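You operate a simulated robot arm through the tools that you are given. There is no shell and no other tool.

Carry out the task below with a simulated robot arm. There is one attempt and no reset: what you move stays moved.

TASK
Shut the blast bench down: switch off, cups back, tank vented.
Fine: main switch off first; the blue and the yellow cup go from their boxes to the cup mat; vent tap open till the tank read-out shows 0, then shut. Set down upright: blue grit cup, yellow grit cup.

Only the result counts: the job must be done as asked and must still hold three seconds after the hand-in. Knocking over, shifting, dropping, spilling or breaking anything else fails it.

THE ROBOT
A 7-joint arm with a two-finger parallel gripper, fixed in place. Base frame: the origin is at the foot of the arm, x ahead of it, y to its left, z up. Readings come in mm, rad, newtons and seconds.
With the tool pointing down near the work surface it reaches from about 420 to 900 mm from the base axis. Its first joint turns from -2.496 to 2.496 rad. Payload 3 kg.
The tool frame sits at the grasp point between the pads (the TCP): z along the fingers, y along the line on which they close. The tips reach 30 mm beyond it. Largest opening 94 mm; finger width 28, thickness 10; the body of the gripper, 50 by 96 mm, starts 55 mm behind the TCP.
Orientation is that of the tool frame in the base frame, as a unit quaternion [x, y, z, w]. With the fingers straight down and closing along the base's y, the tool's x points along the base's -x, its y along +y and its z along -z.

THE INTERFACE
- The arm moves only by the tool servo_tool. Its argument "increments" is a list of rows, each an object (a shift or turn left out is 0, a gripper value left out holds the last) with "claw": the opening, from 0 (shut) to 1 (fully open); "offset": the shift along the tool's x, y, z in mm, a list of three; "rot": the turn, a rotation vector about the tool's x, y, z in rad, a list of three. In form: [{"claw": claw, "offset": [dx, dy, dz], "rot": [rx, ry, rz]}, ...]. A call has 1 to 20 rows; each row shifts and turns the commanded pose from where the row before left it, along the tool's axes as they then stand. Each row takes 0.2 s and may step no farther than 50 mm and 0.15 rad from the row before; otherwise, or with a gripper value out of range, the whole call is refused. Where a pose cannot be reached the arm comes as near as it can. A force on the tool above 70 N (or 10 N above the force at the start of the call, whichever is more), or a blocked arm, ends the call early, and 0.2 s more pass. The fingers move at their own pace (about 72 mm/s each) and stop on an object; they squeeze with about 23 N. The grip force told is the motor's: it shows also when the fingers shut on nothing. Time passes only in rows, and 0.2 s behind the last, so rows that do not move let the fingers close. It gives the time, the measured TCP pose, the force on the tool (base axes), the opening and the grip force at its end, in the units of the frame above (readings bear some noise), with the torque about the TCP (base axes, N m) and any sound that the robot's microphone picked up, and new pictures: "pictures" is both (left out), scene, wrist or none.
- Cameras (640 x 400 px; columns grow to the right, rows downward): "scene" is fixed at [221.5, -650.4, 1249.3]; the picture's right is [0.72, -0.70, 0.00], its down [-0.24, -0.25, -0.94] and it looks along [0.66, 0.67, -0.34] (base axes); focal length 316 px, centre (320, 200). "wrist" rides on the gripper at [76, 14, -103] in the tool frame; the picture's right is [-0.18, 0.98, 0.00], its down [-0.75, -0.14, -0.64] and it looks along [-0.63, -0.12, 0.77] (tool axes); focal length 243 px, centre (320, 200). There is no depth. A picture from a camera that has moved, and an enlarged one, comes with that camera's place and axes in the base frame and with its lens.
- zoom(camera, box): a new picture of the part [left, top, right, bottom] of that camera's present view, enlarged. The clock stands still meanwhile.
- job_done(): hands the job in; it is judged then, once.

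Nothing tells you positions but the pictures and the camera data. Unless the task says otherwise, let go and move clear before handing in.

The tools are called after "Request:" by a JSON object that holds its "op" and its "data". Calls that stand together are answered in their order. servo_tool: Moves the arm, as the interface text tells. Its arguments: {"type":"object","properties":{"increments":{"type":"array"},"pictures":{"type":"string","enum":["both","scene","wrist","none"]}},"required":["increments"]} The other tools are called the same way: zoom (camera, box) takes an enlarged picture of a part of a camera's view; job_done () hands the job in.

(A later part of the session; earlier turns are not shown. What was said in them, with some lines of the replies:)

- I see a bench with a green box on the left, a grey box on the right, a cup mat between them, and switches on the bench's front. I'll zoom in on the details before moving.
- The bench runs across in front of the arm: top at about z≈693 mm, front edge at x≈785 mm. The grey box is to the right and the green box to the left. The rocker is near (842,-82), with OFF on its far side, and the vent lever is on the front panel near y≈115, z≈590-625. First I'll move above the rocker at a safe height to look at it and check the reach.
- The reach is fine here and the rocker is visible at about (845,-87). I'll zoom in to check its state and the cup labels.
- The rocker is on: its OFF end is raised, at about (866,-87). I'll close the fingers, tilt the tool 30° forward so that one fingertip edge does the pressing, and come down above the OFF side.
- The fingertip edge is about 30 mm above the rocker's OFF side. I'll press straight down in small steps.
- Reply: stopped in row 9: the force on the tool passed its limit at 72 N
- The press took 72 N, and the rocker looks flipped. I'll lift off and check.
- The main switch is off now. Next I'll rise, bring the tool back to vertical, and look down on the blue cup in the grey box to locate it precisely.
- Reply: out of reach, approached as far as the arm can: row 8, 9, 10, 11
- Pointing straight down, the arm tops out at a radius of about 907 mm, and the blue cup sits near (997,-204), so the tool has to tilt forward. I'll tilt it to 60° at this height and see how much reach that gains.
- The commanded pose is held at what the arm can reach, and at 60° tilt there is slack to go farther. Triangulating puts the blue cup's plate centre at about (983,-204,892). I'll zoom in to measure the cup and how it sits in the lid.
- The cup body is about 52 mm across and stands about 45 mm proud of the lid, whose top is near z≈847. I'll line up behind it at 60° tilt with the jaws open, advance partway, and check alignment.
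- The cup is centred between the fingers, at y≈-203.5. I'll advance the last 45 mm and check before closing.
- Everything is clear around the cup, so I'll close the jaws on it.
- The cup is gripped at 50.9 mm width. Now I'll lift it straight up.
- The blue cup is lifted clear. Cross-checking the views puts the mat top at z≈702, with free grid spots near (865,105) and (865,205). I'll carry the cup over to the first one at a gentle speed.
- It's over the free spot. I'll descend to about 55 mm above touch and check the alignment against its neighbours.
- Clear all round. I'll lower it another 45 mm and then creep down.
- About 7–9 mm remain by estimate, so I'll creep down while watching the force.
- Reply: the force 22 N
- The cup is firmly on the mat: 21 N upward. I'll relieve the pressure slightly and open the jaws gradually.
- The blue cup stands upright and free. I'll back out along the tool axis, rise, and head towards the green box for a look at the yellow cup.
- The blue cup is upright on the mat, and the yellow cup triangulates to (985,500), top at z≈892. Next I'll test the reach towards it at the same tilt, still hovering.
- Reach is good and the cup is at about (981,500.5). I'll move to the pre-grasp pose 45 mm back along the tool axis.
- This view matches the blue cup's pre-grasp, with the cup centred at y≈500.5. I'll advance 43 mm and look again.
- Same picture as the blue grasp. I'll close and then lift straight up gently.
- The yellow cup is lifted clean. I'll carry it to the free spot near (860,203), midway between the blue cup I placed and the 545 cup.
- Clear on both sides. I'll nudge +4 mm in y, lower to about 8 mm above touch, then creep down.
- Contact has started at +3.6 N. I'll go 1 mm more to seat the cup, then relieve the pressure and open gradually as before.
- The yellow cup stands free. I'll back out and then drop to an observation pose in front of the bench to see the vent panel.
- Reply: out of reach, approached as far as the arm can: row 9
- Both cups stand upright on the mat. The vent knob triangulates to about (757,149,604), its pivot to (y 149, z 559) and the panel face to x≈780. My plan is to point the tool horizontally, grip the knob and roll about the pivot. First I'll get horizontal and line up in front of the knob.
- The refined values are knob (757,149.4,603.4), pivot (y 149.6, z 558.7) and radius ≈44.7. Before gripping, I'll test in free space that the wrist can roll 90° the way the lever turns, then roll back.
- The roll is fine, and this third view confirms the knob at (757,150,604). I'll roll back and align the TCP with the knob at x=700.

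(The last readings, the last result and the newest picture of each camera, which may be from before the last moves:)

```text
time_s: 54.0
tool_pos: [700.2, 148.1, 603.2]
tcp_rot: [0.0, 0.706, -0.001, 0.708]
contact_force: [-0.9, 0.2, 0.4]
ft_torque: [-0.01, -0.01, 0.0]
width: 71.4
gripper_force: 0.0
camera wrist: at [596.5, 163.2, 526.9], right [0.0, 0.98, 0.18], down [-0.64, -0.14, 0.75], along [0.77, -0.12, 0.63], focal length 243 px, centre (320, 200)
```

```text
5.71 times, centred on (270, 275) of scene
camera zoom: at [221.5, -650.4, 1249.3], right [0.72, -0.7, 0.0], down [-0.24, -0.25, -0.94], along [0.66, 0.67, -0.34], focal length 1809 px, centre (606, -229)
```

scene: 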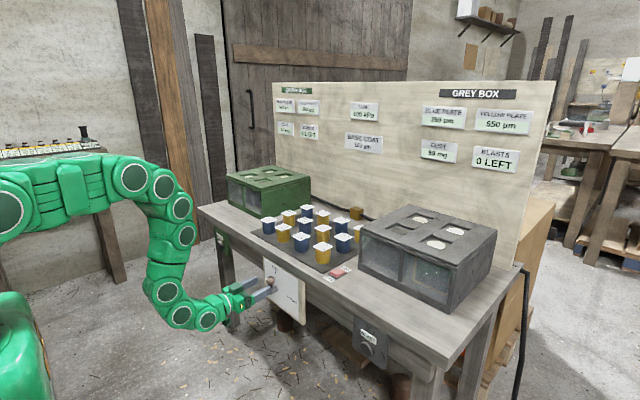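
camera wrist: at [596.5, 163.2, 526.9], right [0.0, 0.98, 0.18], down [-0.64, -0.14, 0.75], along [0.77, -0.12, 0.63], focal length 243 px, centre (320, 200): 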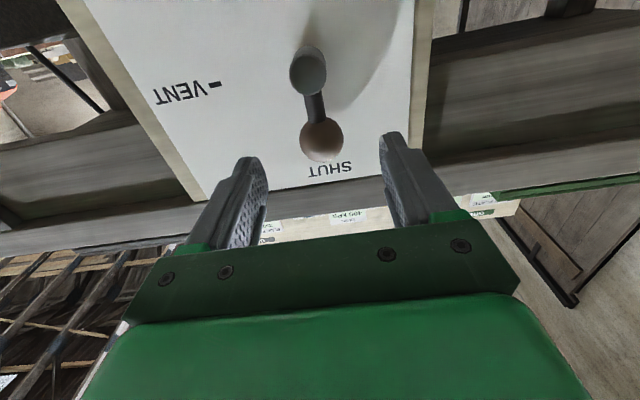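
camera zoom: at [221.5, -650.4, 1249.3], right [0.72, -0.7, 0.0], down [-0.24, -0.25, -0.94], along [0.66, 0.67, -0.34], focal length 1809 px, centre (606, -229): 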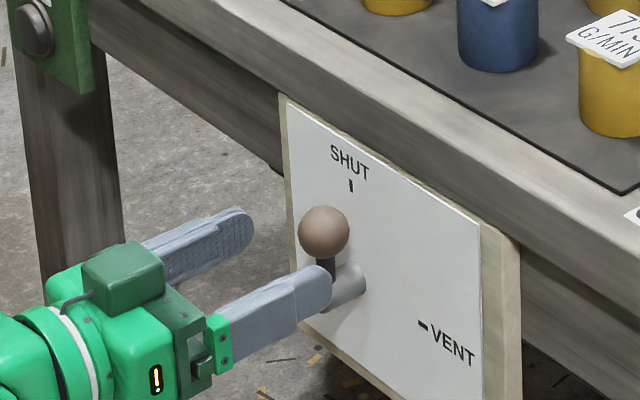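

Aligned: the knob is dead ahead at y≈149, z≈603. I'll advance 42 mm so the fingers straddle it.

Request:
{"op": "servo_tool", "data": {"increments": [{"offset": [0, 0.4, 14]}, {"offset": [0, 0.4, 14]}, {"offset": [0, 0, 14]}, {"offset": [0, 0, 0]}]}}

Request:
{"op": "zoom", "data": {"camera": "scene", "box": [230, 250, 310, 306]}}

```text
time_s: 55.0
tool_pos: [741.4, 151.5, 603.0]
tcp_rot: [0.001, 0.707, -0.001, 0.707]
contact_force: [0.6, 1.2, 0.4]
ft_torque: [0.03, -0.03, -0.01]
width: 71.4
gripper_force: 0.0
camera wrist: at [638.7, 165.0, 526.6], right [0.0, 0.98, 0.18], down [-0.64, -0.14, 0.75], along [0.77, -0.12, 0.63], focal length 243 px, centre (320, 200)
```

scene: 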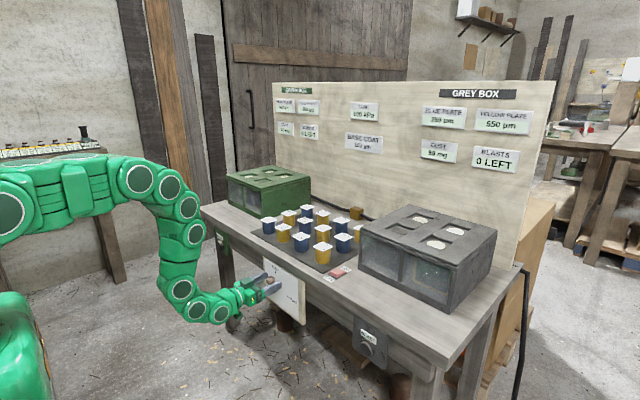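
wrist: 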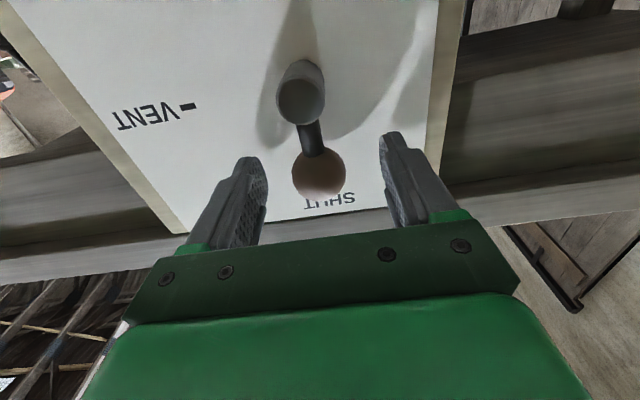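

```text
7.14 times, centred on (270, 278) of scene
camera zoom: at [221.5, -650.4, 1249.3], right [0.72, -0.7, 0.0], down [-0.24, -0.25, -0.94], along [0.66, 0.67, -0.34], focal length 2261 px, centre (677, -357)
```

zoom: 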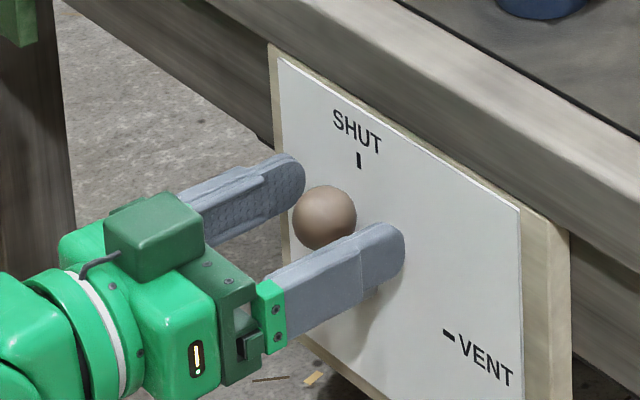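

The fingers straddle the knob evenly, so I'll close on it.

Request:
{"op": "servo_tool", "data": {"increments": [{"claw": 0.5}, {"claw": 0.3}, {"claw": 0}, {"claw": 0}, {"claw": 0}]}}

Request:
{"op": "zoom", "data": {"camera": "scene", "box": [230, 250, 310, 306]}}

```text
time_s: 56.2
tool_pos: [741.4, 148.7, 602.9]
tcp_rot: [0.0, 0.707, -0.001, 0.708]
contact_force: [-0.4, -10.7, 2.6]
ft_torque: [-0.12, -0.2, -0.15]
width: 31.4
gripper_force: 44.7
camera wrist: at [638.8, 164.4, 526.7], right [0.0, 0.98, 0.18], down [-0.64, -0.14, 0.75], along [0.77, -0.12, 0.63], focal length 243 px, centre (320, 200)
```

scene: 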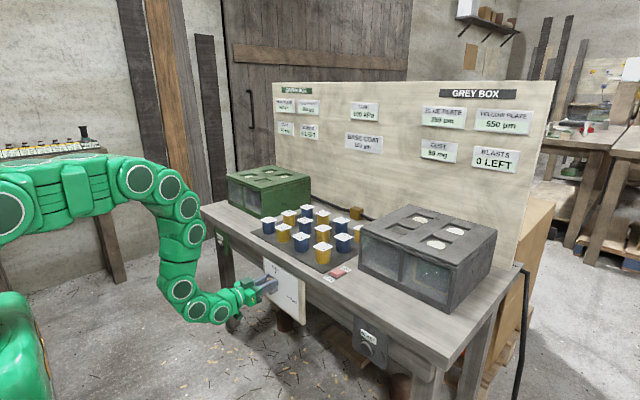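
wrist: 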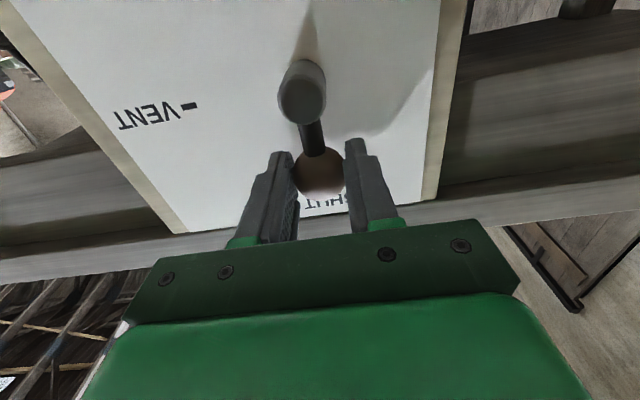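

```text
7.14 times, centred on (270, 278) of scene
camera zoom: at [221.5, -650.4, 1249.3], right [0.72, -0.7, 0.0], down [-0.24, -0.25, -0.94], along [0.66, 0.67, -0.34], focal length 2261 px, centre (677, -357)
```

zoom: 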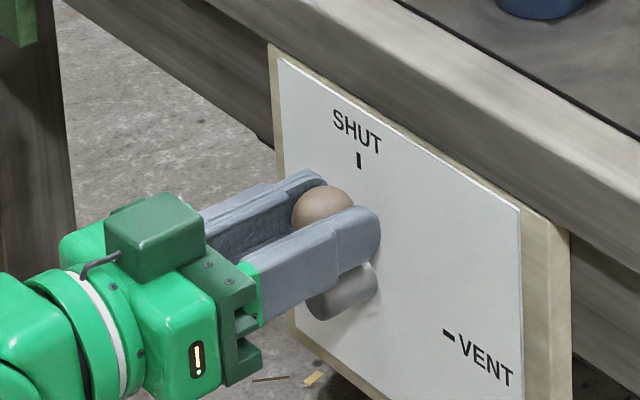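

The knob is gripped at 31.4 mm. I'll start turning the lever along its arc a few steps at first, to check the forces.

Request:
{"op": "servo_tool", "data": {"increments": [{"offset": [0.456, -6.36, 0], "rot": [0, 0, 0.1428]}, {"offset": [0.456, -6.36, 0], "rot": [0, 0, 0.1428]}, {"offset": [0.456, -6.36, 0], "rot": [0, 0, 0.1428]}, {"offset": [0, 0, 0]}]}}

Request:
{"op": "zoom", "data": {"camera": "scene", "box": [230, 250, 310, 306]}}

Request:
{"op": "zoom", "data": {"camera": "scene", "box": [320, 90, 400, 140]}}

```text
time_s: 57.2
tool_pos: [740.9, 131.0, 599.1]
tcp_rot: [0.15, 0.69, 0.15, 0.692]
contact_force: [-11.9, -11.4, 17.4]
ft_torque: [-0.15, -0.22, -0.21]
width: 31.1
gripper_force: 44.8
camera wrist: at [638.9, 177.3, 535.6], right [0.0, 0.82, 0.58], down [-0.64, -0.44, 0.62], along [0.76, -0.37, 0.53], focal length 243 px, centre (320, 200)
```

scene: 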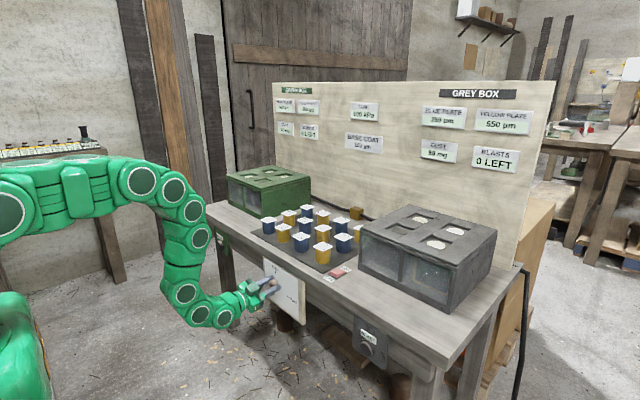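
wrist: 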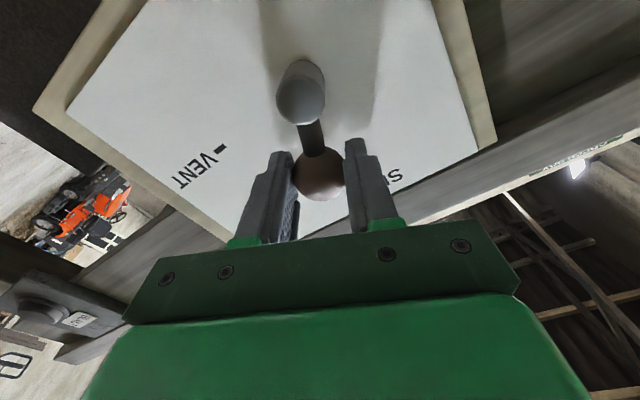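

```text
7.14 times, centred on (270, 278) of scene
camera zoom: at [221.5, -650.4, 1249.3], right [0.72, -0.7, 0.0], down [-0.24, -0.25, -0.94], along [0.66, 0.67, -0.34], focal length 2261 px, centre (677, -357)
```

zoom: 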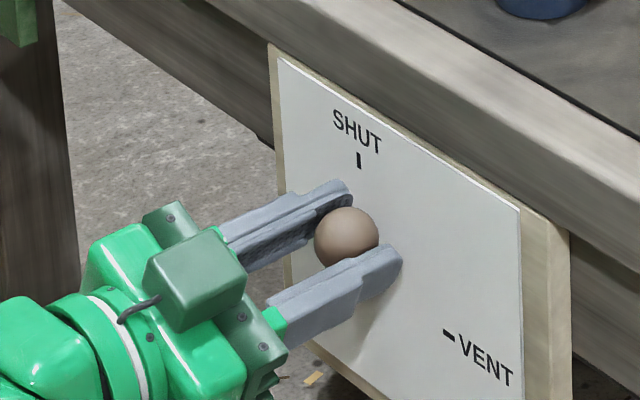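

```text
8.00 times, centred on (360, 115) of scene
camera zoom: at [221.5, -650.4, 1249.3], right [0.72, -0.7, 0.0], down [-0.24, -0.25, -0.94], along [0.66, 0.67, -0.34], focal length 2532 px, centre (0, 880)
```

zoom: 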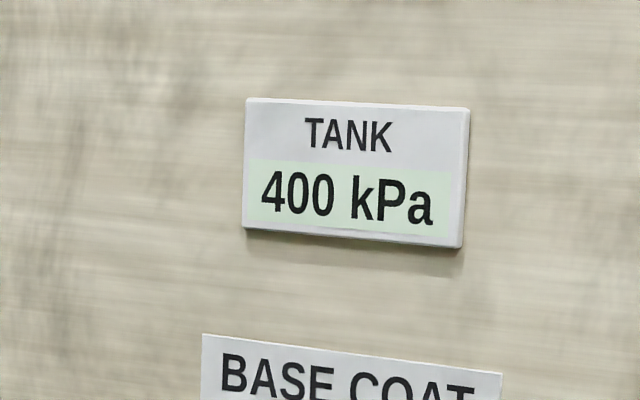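

The lever follows, with about 20 N outward radial load, so I'll shift 1 mm outward. Then I'll continue turning in two stages.

Request:
{"op": "servo_tool", "data": {"increments": [{"offset": [-0.54, -6.36, 0], "rot": [0, 0, 0.1428]}, {"offset": [0.456, -6.4, 0], "rot": [0, 0, 0.1428]}, {"offset": [0.456, -6.4, 0], "rot": [0, 0, 0.1428]}, {"offset": [0.456, -6.4, 0], "rot": [0, 0, 0.1428]}, {"offset": [0, 0, 0]}]}}

Request:
{"op": "zoom", "data": {"camera": "scene", "box": [230, 250, 310, 306]}}

Request:
{"op": "zoom", "data": {"camera": "scene", "box": [320, 90, 400, 140]}}

```text
time_s: 58.4
tool_pos: [741.7, 112.1, 582.6]
tcp_rot: [0.339, 0.621, 0.339, 0.621]
contact_force: [-17.6, 13.7, 4.7]
ft_torque: [0.45, -0.18, 0.31]
width: 31.3
gripper_force: 45.1
camera wrist: at [638.9, 184.4, 553.0], right [0.0, 0.38, 0.93], down [-0.64, -0.71, 0.29], along [0.77, -0.59, 0.24], focal length 243 px, centre (320, 200)
```

scene: 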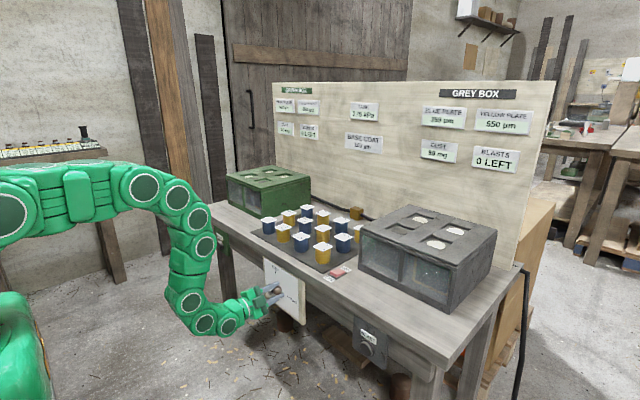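
wrist: 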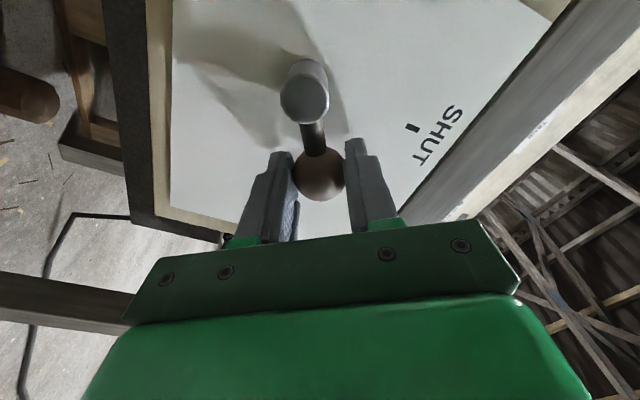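

```text
7.14 times, centred on (270, 278) of scene
camera zoom: at [221.5, -650.4, 1249.3], right [0.72, -0.7, 0.0], down [-0.24, -0.25, -0.94], along [0.66, 0.67, -0.34], focal length 2261 px, centre (677, -357)
```

zoom: 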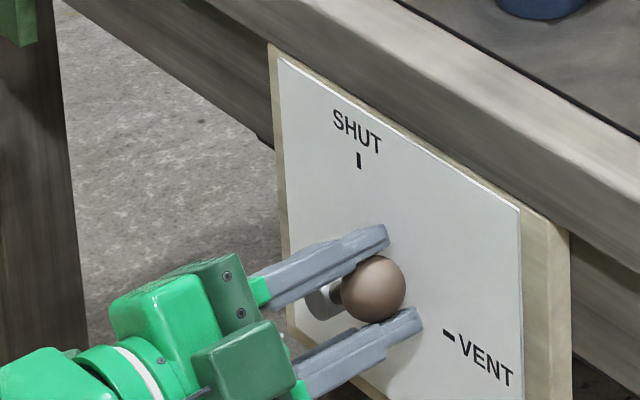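

```text
8.00 times, centred on (360, 115) of scene
camera zoom: at [221.5, -650.4, 1249.3], right [0.72, -0.7, 0.0], down [-0.24, -0.25, -0.94], along [0.66, 0.67, -0.34], focal length 2532 px, centre (0, 880)
```

zoom: 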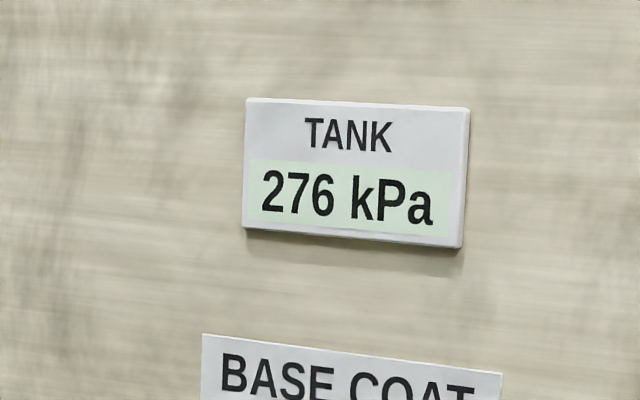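

Venting has started, with the tank at 276 kPa. The forces are moderate, so I'll finish the turn to VENT with a 1 mm retract to ease the push on x.

Request:
{"op": "servo_tool", "data": {"increments": [{"offset": [0.456, -6.4, -0.5], "rot": [0, 0, 0.1428]}, {"offset": [0.456, -6.4, -0.5], "rot": [0, 0, 0.1428]}, {"offset": [0.456, -6.4, 0], "rot": [0, 0, 0.1428]}, {"offset": [0.456, -6.4, 0], "rot": [0, 0, 0.1428]}, {"offset": [0, 0, 0]}]}}

Request:
{"op": "zoom", "data": {"camera": "scene", "box": [230, 250, 310, 306]}}

Request:
{"op": "zoom", "data": {"camera": "scene", "box": [320, 90, 400, 140]}}

```text
time_s: 59.6
tool_pos: [742.6, 106.5, 559.5]
tcp_rot: [0.5, 0.499, 0.501, 0.5]
contact_force: [-29.0, 23.2, 17.0]
ft_torque: [-0.07, -0.3, 0.16]
width: 31.2
gripper_force: 45.3
camera wrist: at [639.2, 182.1, 573.6], right [0.0, -0.19, 0.98], down [-0.64, -0.75, -0.14], along [0.77, -0.63, -0.12], focal length 243 px, centre (320, 200)
```

scene: 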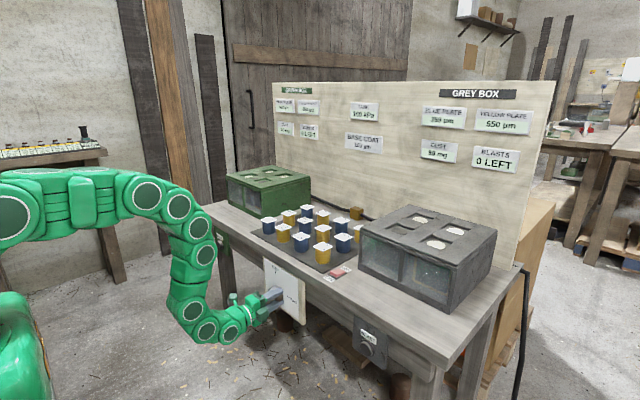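
wrist: 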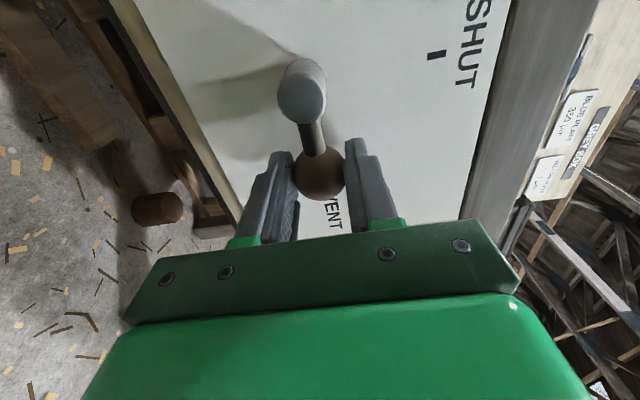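

```text
7.14 times, centred on (270, 278) of scene
camera zoom: at [221.5, -650.4, 1249.3], right [0.72, -0.7, 0.0], down [-0.24, -0.25, -0.94], along [0.66, 0.67, -0.34], focal length 2261 px, centre (677, -357)
```

zoom: 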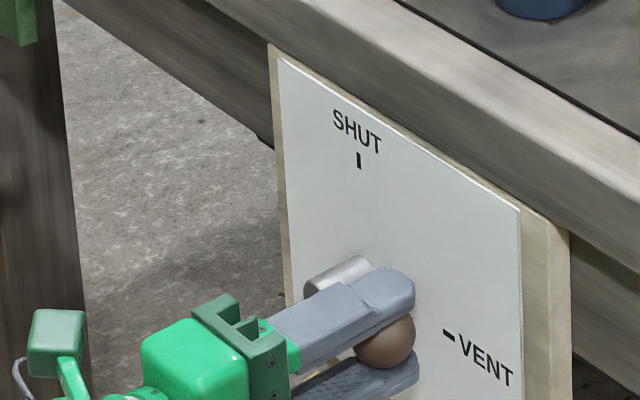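

```text
8.00 times, centred on (360, 115) of scene
camera zoom: at [221.5, -650.4, 1249.3], right [0.72, -0.7, 0.0], down [-0.24, -0.25, -0.94], along [0.66, 0.67, -0.34], focal length 2532 px, centre (0, 880)
```

zoom: 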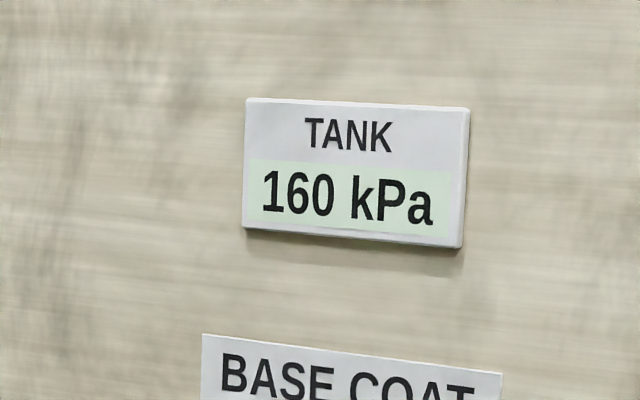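

The lever is at VENT and the tank reads 160 kPa and falling. I'll relax the grip pose slightly and wait for zero.

Request:
{"op": "servo_tool", "data": {"increments": [{"offset": [0.8, 0, -1.0]}, {"offset": [0, 0, -1.0]}, {"offset": [0, 0, 0]}, {"offset": [0, 0, 0]}, {"offset": [0, 0, 0]}, {"offset": [0, 0, 0]}, {"offset": [0, 0, 0]}, {"offset": [0, 0, 0]}, {"offset": [0, 0, 0]}, {"offset": [0, 0, 0]}]}}

Request:
{"op": "zoom", "data": {"camera": "scene", "box": [320, 90, 400, 140]}}

```text
time_s: 61.8
tool_pos: [740.7, 105.4, 559.6]
tcp_rot: [0.5, 0.498, 0.5, 0.502]
contact_force: [42.1, -8.0, 26.4]
ft_torque: [0.14, -0.24, -0.18]
width: 31.5
gripper_force: 45.0
camera wrist: at [637.6, 181.9, 573.3], right [0.0, -0.18, 0.98], down [-0.64, -0.75, -0.14], along [0.77, -0.63, -0.11], focal length 243 px, centre (320, 200)
```

scene: 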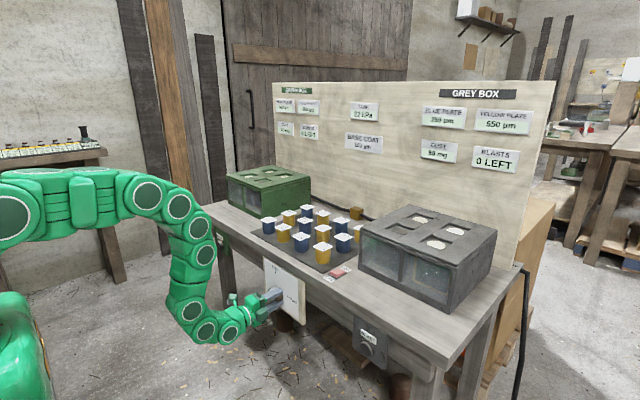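
wrist: 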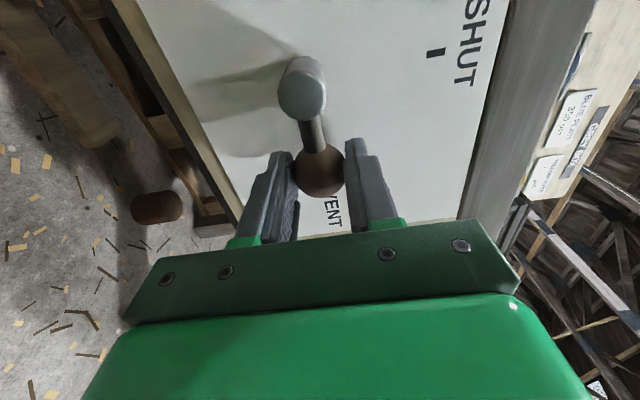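

```text
8.00 times, centred on (360, 115) of scene
camera zoom: at [221.5, -650.4, 1249.3], right [0.72, -0.7, 0.0], down [-0.24, -0.25, -0.94], along [0.66, 0.67, -0.34], focal length 2532 px, centre (0, 880)
```

zoom: 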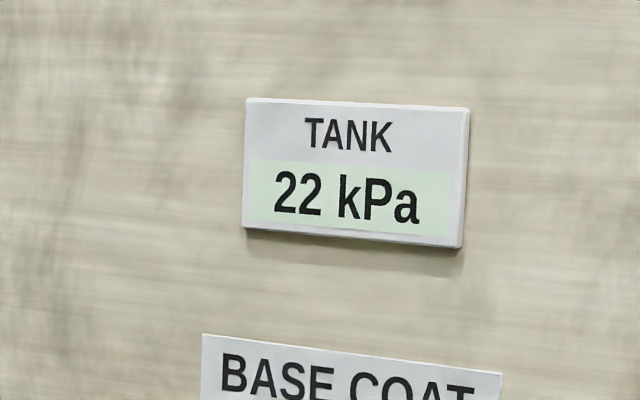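

22 kPa now. I'll ease the pose by about 1 mm and keep waiting.

Request:
{"op": "servo_tool", "data": {"increments": [{"offset": [-0.2, 0.7, 1.2]}, {"offset": [0, 0, 0]}, {"offset": [0, 0, 0]}, {"offset": [0, 0, 0]}, {"offset": [0, 0, 0]}, {"offset": [0, 0, 0]}, {"offset": [0, 0, 0]}, {"offset": [0, 0, 0]}, {"offset": [0, 0, 0]}, {"offset": [0, 0, 0]}], "pictures": "none"}}

Request:
{"op": "zoom", "data": {"camera": "scene", "box": [320, 90, 400, 140]}}

```text
time_s: 64.0
tool_pos: [741.1, 105.1, 558.4]
tcp_rot: [0.499, 0.499, 0.5, 0.502]
contact_force: [-40.9, -18.9, 39.4]
ft_torque: [0.08, -0.92, -0.34]
width: 31.4
gripper_force: 45.1
```

```text
8.00 times, centred on (360, 115) of scene
camera zoom: at [221.5, -650.4, 1249.3], right [0.72, -0.7, 0.0], down [-0.24, -0.25, -0.94], along [0.66, 0.67, -0.34], focal length 2532 px, centre (0, 880)
```

zoom: 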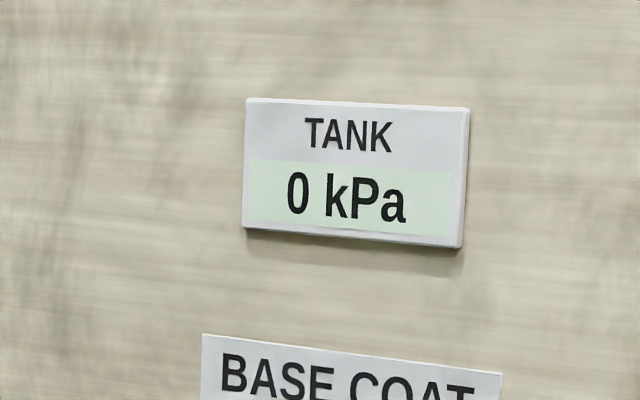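

The tank reads 0. The grip is building up stress, so I'll open the jaws slightly to relax and look before turning back to SHUT.

Request:
{"op": "servo_tool", "data": {"increments": [{"claw": 0.45}, {"claw": 0.5}, {"claw": 0.5}, {"claw": 0.5}]}}

Request:
{"op": "zoom", "data": {"camera": "scene", "box": [230, 250, 310, 306]}}

Request:
{"op": "zoom", "data": {"camera": "wrist", "box": [220, 30, 420, 230]}}

```text
time_s: 65.0
tool_pos: [740.8, 106.7, 559.4]
tcp_rot: [0.5, 0.499, 0.499, 0.502]
contact_force: [-0.8, -0.7, -0.1]
ft_torque: [0.01, 0.03, 0.02]
width: 46.9
gripper_force: 0.0
camera wrist: at [638.3, 182.4, 573.2], right [0.0, -0.18, 0.98], down [-0.64, -0.75, -0.14], along [0.77, -0.63, -0.12], focal length 243 px, centre (320, 200)
```

scene: 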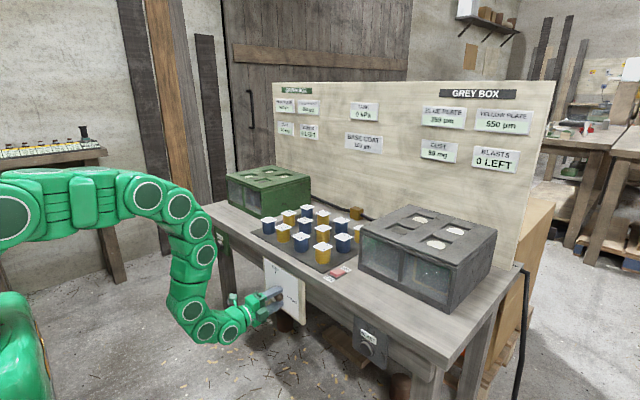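
wrist: 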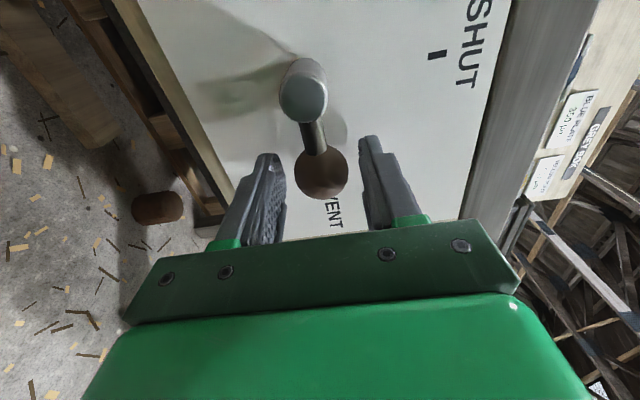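

```text
7.14 times, centred on (270, 278) of scene
camera zoom: at [221.5, -650.4, 1249.3], right [0.72, -0.7, 0.0], down [-0.24, -0.25, -0.94], along [0.66, 0.67, -0.34], focal length 2261 px, centre (677, -357)
```

zoom: 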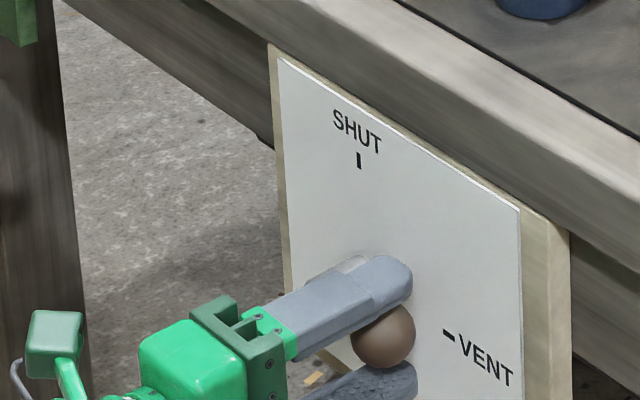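

```text
2.00 times, centred on (320, 130) of wrist
camera zoom: at [638.3, 182.4, 573.2], right [0.0, -0.18, 0.98], down [-0.64, -0.75, -0.14], along [0.77, -0.63, -0.12], focal length 485 px, centre (320, 340)
```

zoom: 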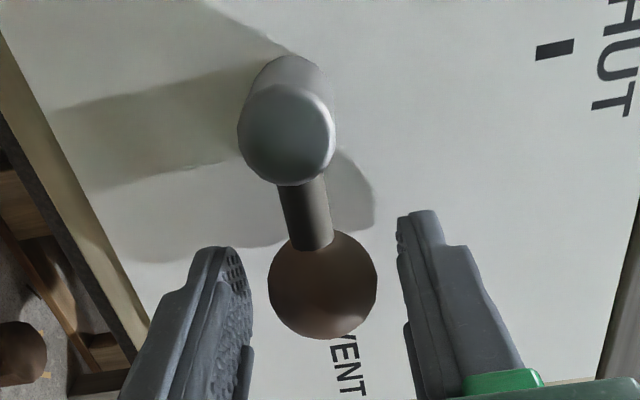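

All forces are zero and the lever stays at VENT. I'll cage the knob loosely, with a ~35 mm opening, and swing back along the arc so the grip stays stress-free.

Request:
{"op": "servo_tool", "data": {"increments": [{"claw": 0.37}, {"claw": 0.37}, {"offset": [0.451, 6.3, 0], "rot": [0, 0, -0.1428]}, {"offset": [0.451, 6.3, 0], "rot": [0, 0, -0.1428]}, {"offset": [0.451, 6.3, 0], "rot": [0, 0, -0.1428]}, {"offset": [0.451, 6.3, 0], "rot": [0, 0, -0.1428]}, {"offset": [0.451, 6.3, 0], "rot": [0, 0, -0.1428]}, {"offset": [0, 0, 0]}]}}

Request:
{"op": "zoom", "data": {"camera": "scene", "box": [230, 250, 310, 306]}}

```text
time_s: 66.8
tool_pos: [739.9, 117.6, 589.0]
tcp_rot: [0.294, 0.642, 0.293, 0.645]
contact_force: [0.1, -0.6, 0.0]
ft_torque: [-0.04, 0.01, -0.01]
width: 34.9
gripper_force: 0.2
camera wrist: at [637.7, 184.3, 548.7], right [0.0, 0.51, 0.86], down [-0.64, -0.66, 0.39], along [0.77, -0.55, 0.33], focal length 243 px, centre (320, 200)
```

scene: 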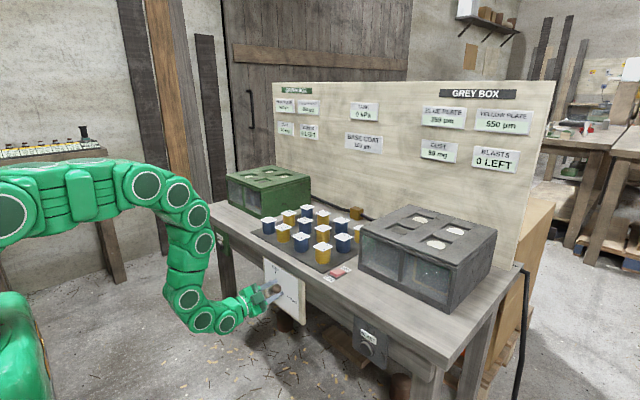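
wrist: 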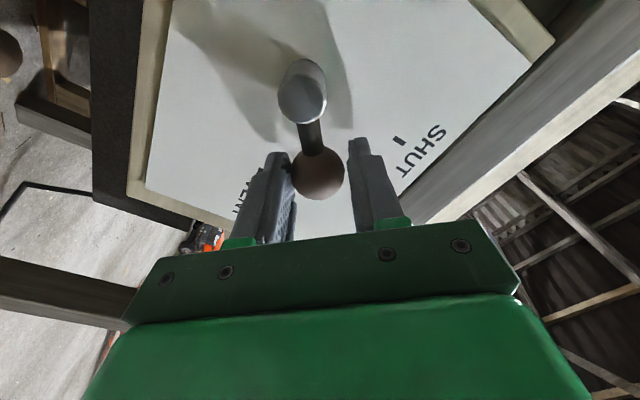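

```text
7.14 times, centred on (270, 278) of scene
camera zoom: at [221.5, -650.4, 1249.3], right [0.72, -0.7, 0.0], down [-0.24, -0.25, -0.94], along [0.66, 0.67, -0.34], focal length 2261 px, centre (677, -357)
```

zoom: 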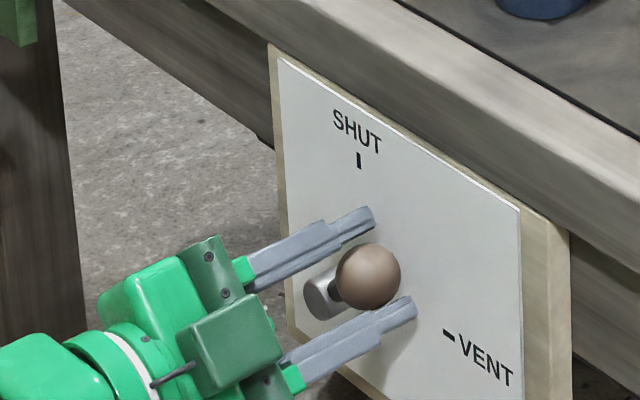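

The lever follows freely with almost no force. I'll continue to vertical.

Request:
{"op": "servo_tool", "data": {"increments": [{"offset": [0.451, 6.3, 0], "rot": [0, 0, -0.1428]}, {"offset": [0.451, 6.3, 0], "rot": [0, 0, -0.1428]}, {"offset": [0.451, 6.3, 0], "rot": [0, 0, -0.1428]}, {"offset": [0.451, 6.3, 0], "rot": [0, 0, -0.1428]}, {"offset": [0.451, 6.3, 0], "rot": [0, 0, -0.1428]}, {"offset": [0.451, 6.3, 0], "rot": [0, 0, -0.1428]}, {"offset": [0, 0, 0]}]}}

Request:
{"op": "zoom", "data": {"camera": "scene", "box": [230, 250, 310, 306]}}

Request:
{"op": "zoom", "data": {"camera": "wrist", "box": [220, 30, 420, 230]}}

```text
time_s: 68.4
tool_pos: [739.2, 149.5, 604.6]
tcp_rot: [-0.001, 0.706, -0.001, 0.708]
contact_force: [0.3, -0.8, 0.3]
ft_torque: [-0.02, 0.0, -0.02]
width: 35.2
gripper_force: 0.0
camera wrist: at [637.1, 164.5, 527.4], right [0.0, 0.98, 0.18], down [-0.64, -0.14, 0.75], along [0.77, -0.12, 0.63], focal length 243 px, centre (320, 200)
```

scene: 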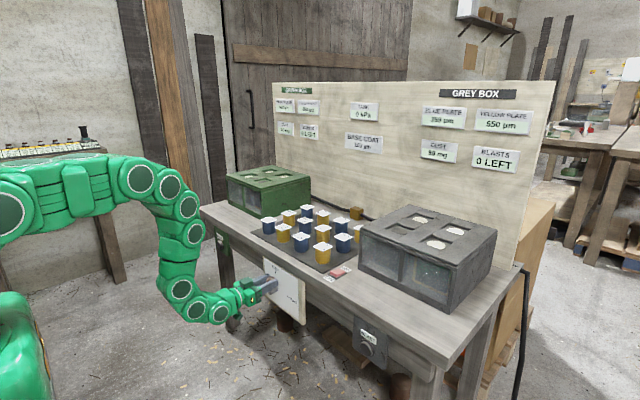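
wrist: 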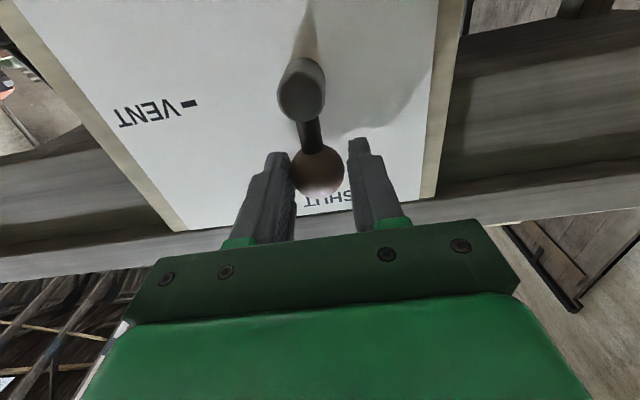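

```text
7.14 times, centred on (270, 278) of scene
camera zoom: at [221.5, -650.4, 1249.3], right [0.72, -0.7, 0.0], down [-0.24, -0.25, -0.94], along [0.66, 0.67, -0.34], focal length 2261 px, centre (677, -357)
```

zoom: 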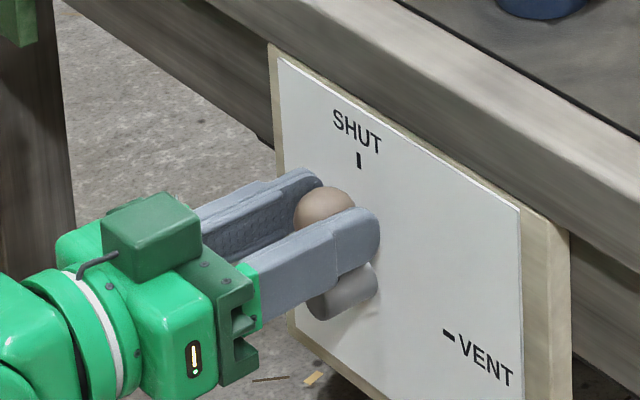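

```text
2.00 times, centred on (320, 130) of wrist
camera zoom: at [637.1, 164.5, 527.4], right [0.0, 0.98, 0.18], down [-0.64, -0.14, 0.75], along [0.77, -0.12, 0.63], focal length 485 px, centre (320, 340)
```

zoom: 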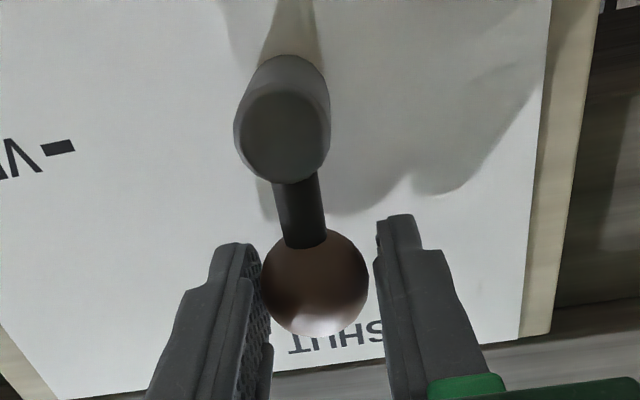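

The knob is about 2 mm short of vertical because of the loose cage. I'll nudge +y in small steps until it meets the SHUT stop.

Request:
{"op": "servo_tool", "data": {"increments": [{"offset": [0, 0.7, 0]}, {"offset": [0, 0.7, 0]}, {"offset": [0, 0.7, 0]}, {"offset": [0, 0, 0]}], "pictures": "wrist"}}

Request:
{"op": "zoom", "data": {"camera": "wrist", "box": [220, 30, 420, 230]}}

```text
time_s: 69.4
tool_pos: [739.9, 153.6, 604.2]
tcp_rot: [-0.001, 0.706, 0.0, 0.708]
contact_force: [-0.9, -5.0, 1.9]
ft_torque: [-0.04, -0.04, -0.06]
width: 37.5
gripper_force: 2.3
camera wrist: at [637.4, 167.0, 527.2], right [0.0, 0.98, 0.18], down [-0.64, -0.14, 0.75], along [0.77, -0.12, 0.63], focal length 243 px, centre (320, 200)
```

wrist: 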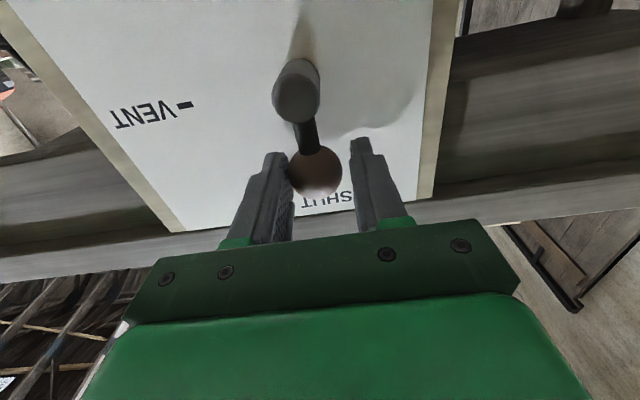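

```text
2.00 times, centred on (320, 130) of wrist
camera zoom: at [637.4, 167.0, 527.2], right [0.0, 0.98, 0.18], down [-0.64, -0.14, 0.75], along [0.77, -0.12, 0.63], focal length 485 px, centre (320, 340)
```

zoom: 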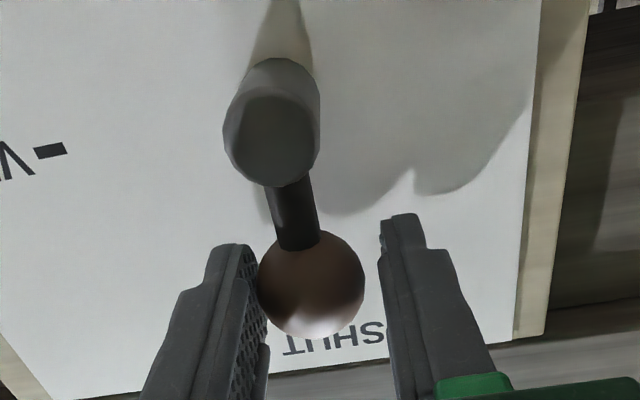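

The lever is back at its original SHUT position (y≈149.7), pressing on its stop with 5 N. I'll open, back straight out, and inspect.

Request:
{"op": "servo_tool", "data": {"increments": [{"claw": 0.6}, {"claw": 0.8}, {"claw": 0.8}, {"offset": [0, 0, -20]}, {"offset": [0, 0, -25]}, {"offset": [0, 0, -25]}, {"offset": [0, 0, 0]}]}}

Request:
{"op": "zoom", "data": {"camera": "scene", "box": [230, 240, 330, 310]}}

Request:
{"op": "zoom", "data": {"camera": "scene", "box": [320, 90, 400, 140]}}

Request:
{"op": "zoom", "data": {"camera": "scene", "box": [240, 190, 370, 280]}}

Request:
{"op": "zoom", "data": {"camera": "wrist", "box": [200, 0, 440, 200]}}

```text
time_s: 71.0
tool_pos: [672.1, 154.5, 603.6]
tcp_rot: [0.0, 0.706, -0.001, 0.708]
contact_force: [0.5, 1.0, -0.3]
ft_torque: [0.01, 0.0, 0.01]
width: 75.2
gripper_force: 0.1
camera wrist: at [568.9, 168.3, 527.0], right [0.0, 0.98, 0.18], down [-0.64, -0.14, 0.75], along [0.77, -0.12, 0.63], focal length 243 px, centre (320, 200)
```

scene: 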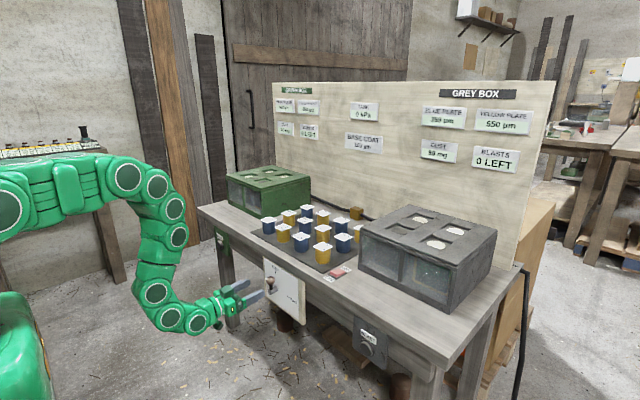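
wrist: 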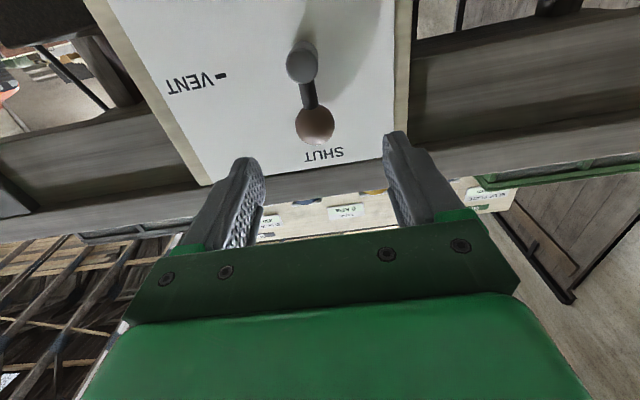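

```text
5.71 times, centred on (280, 275) of scene
camera zoom: at [221.5, -650.4, 1249.3], right [0.72, -0.7, 0.0], down [-0.24, -0.25, -0.94], along [0.66, 0.67, -0.34], focal length 1809 px, centre (549, -229)
```

zoom: 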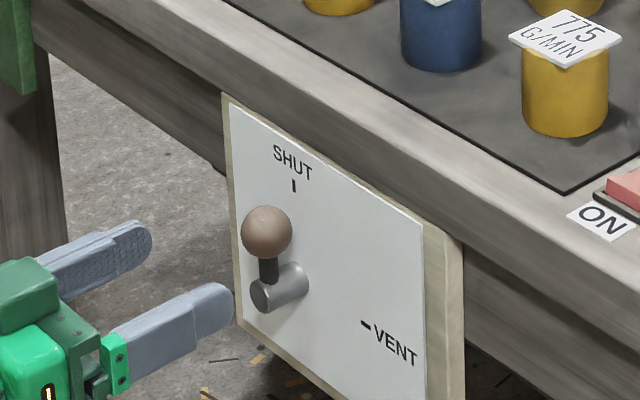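

```text
8.00 times, centred on (360, 115) of scene
camera zoom: at [221.5, -650.4, 1249.3], right [0.72, -0.7, 0.0], down [-0.24, -0.25, -0.94], along [0.66, 0.67, -0.34], focal length 2532 px, centre (0, 880)
```

zoom: 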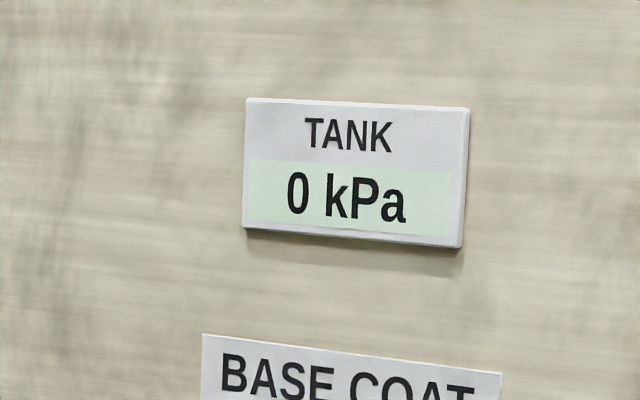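

```text
4.44 times, centred on (305, 235) of scene
camera zoom: at [221.5, -650.4, 1249.3], right [0.72, -0.7, 0.0], down [-0.24, -0.25, -0.94], along [0.66, 0.67, -0.34], focal length 1407 px, centre (387, 44)
```

zoom: 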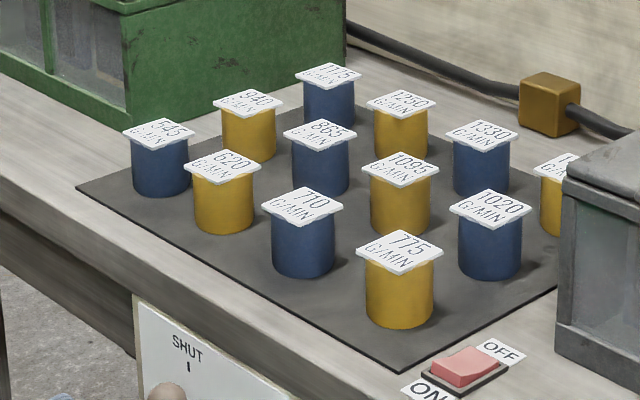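

```text
2.00 times, centred on (320, 100) of wrist
camera zoom: at [568.9, 168.3, 527.0], right [0.0, 0.98, 0.18], down [-0.64, -0.14, 0.75], along [0.77, -0.12, 0.63], focal length 485 px, centre (320, 400)
```

zoom: 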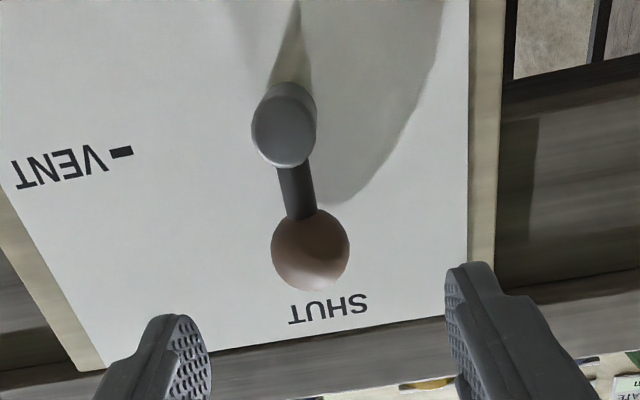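

Everything checks out: switch at OFF, blue and yellow cups upright on the mat, tank at 0 kPa, and the vent lever back in its original SHUT position. I'll move the hand farther clear and check once more.

Request:
{"op": "servo_tool", "data": {"increments": [{"offset": [0, 0, -15]}, {"offset": [0, 0, -15]}, {"offset": [0, 0, -10]}, {"offset": [0, 0, 0]}, {"offset": [0, 0, 0]}, {"offset": [0, 0, 0]}, {"offset": [0, 0, 0]}, {"offset": [0, 0, 0]}]}}

Request:
{"op": "zoom", "data": {"camera": "scene", "box": [220, 160, 500, 335]}}

Request:
{"op": "zoom", "data": {"camera": "scene", "box": [260, 80, 400, 168]}}

Request:
{"op": "zoom", "data": {"camera": "scene", "box": [310, 250, 374, 290]}}

```text
time_s: 72.8
tool_pos: [631.3, 153.1, 603.2]
tcp_rot: [0.001, 0.706, -0.001, 0.708]
contact_force: [-0.4, -0.6, -0.1]
ft_torque: [0.01, 0.01, -0.03]
width: 75.1
gripper_force: 0.0
camera wrist: at [528.2, 167.4, 526.8], right [0.0, 0.98, 0.18], down [-0.64, -0.14, 0.75], along [0.77, -0.12, 0.63], focal length 243 px, centre (320, 200)
```

scene: 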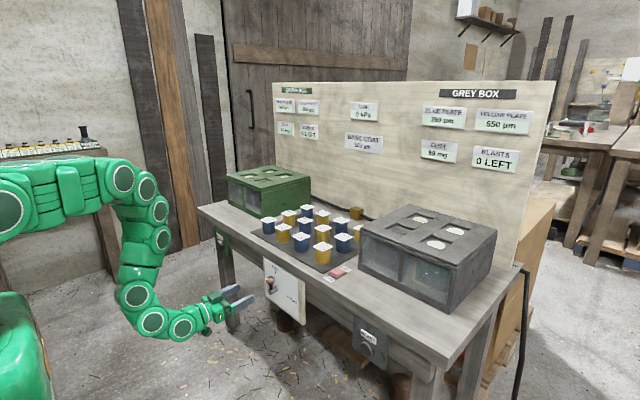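
wrist: 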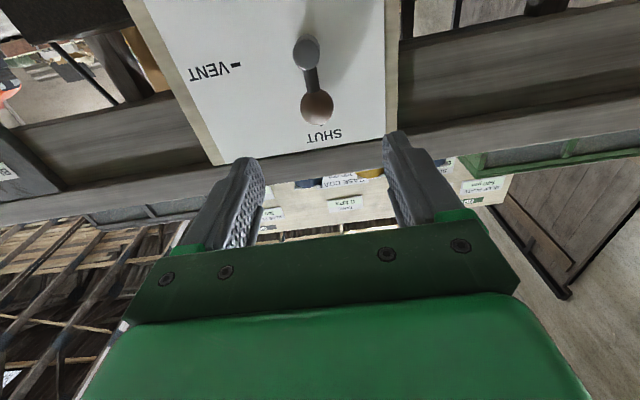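

```text
2.29 times, centred on (360, 248) of scene
camera zoom: at [221.5, -650.4, 1249.3], right [0.72, -0.7, 0.0], down [-0.24, -0.25, -0.94], along [0.66, 0.67, -0.34], focal length 724 px, centre (229, 91)
```

zoom: 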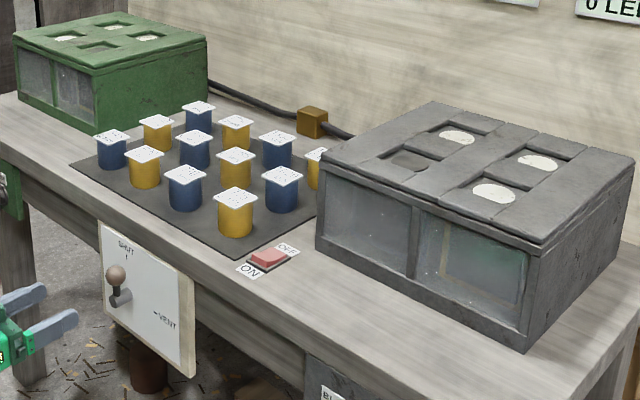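

```text
4.55 times, centred on (330, 124) of scene
camera zoom: at [221.5, -650.4, 1249.3], right [0.72, -0.7, 0.0], down [-0.24, -0.25, -0.94], along [0.66, 0.67, -0.34], focal length 1439 px, centre (274, 546)
```

zoom: 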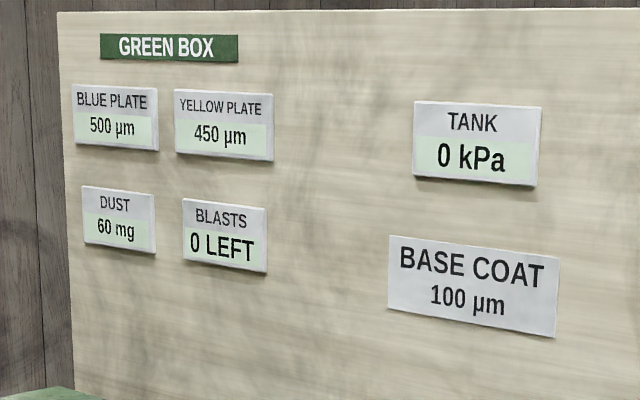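

```text
10.00 times, centred on (342, 270) of scene
camera zoom: at [221.5, -650.4, 1249.3], right [0.72, -0.7, 0.0], down [-0.24, -0.25, -0.94], along [0.66, 0.67, -0.34], focal length 3165 px, centre (100, -500)
```

zoom: 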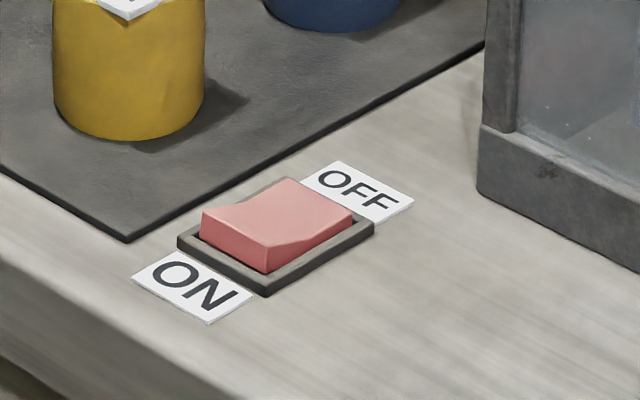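

The final check holds: switch off, both cups upright on the mat, tank at 0 kPa, vent lever shut, and the hand empty and clear. I'm handing the job in.

Request:
{"op": "job_done", "data": {}}

```text
The job is handed in.
```

The blast bench is shut down, and I've handed the job in; no verdict has come back yet. My last check of the pictures, just before handing in, showed:

- **Main switch:** turned off first. The rocker now sits on OFF.
- **Cups:** the blue 710 cup from the grey box and the yellow 620 cup from the green box are standing upright on the mat. They fill the two free spots in its front row.
- **Tank:** vented until the read-out showed 0 kPa.
- **Vent tap:** back at SHUT, with the knob exactly where it was at the start.

I saw nothing else moved or knocked over, and the gripper is empty and clear of the bench. The BLASTS read-outs on both boxes changed from 2 LEFT to 0 LEFT once their cups came out.
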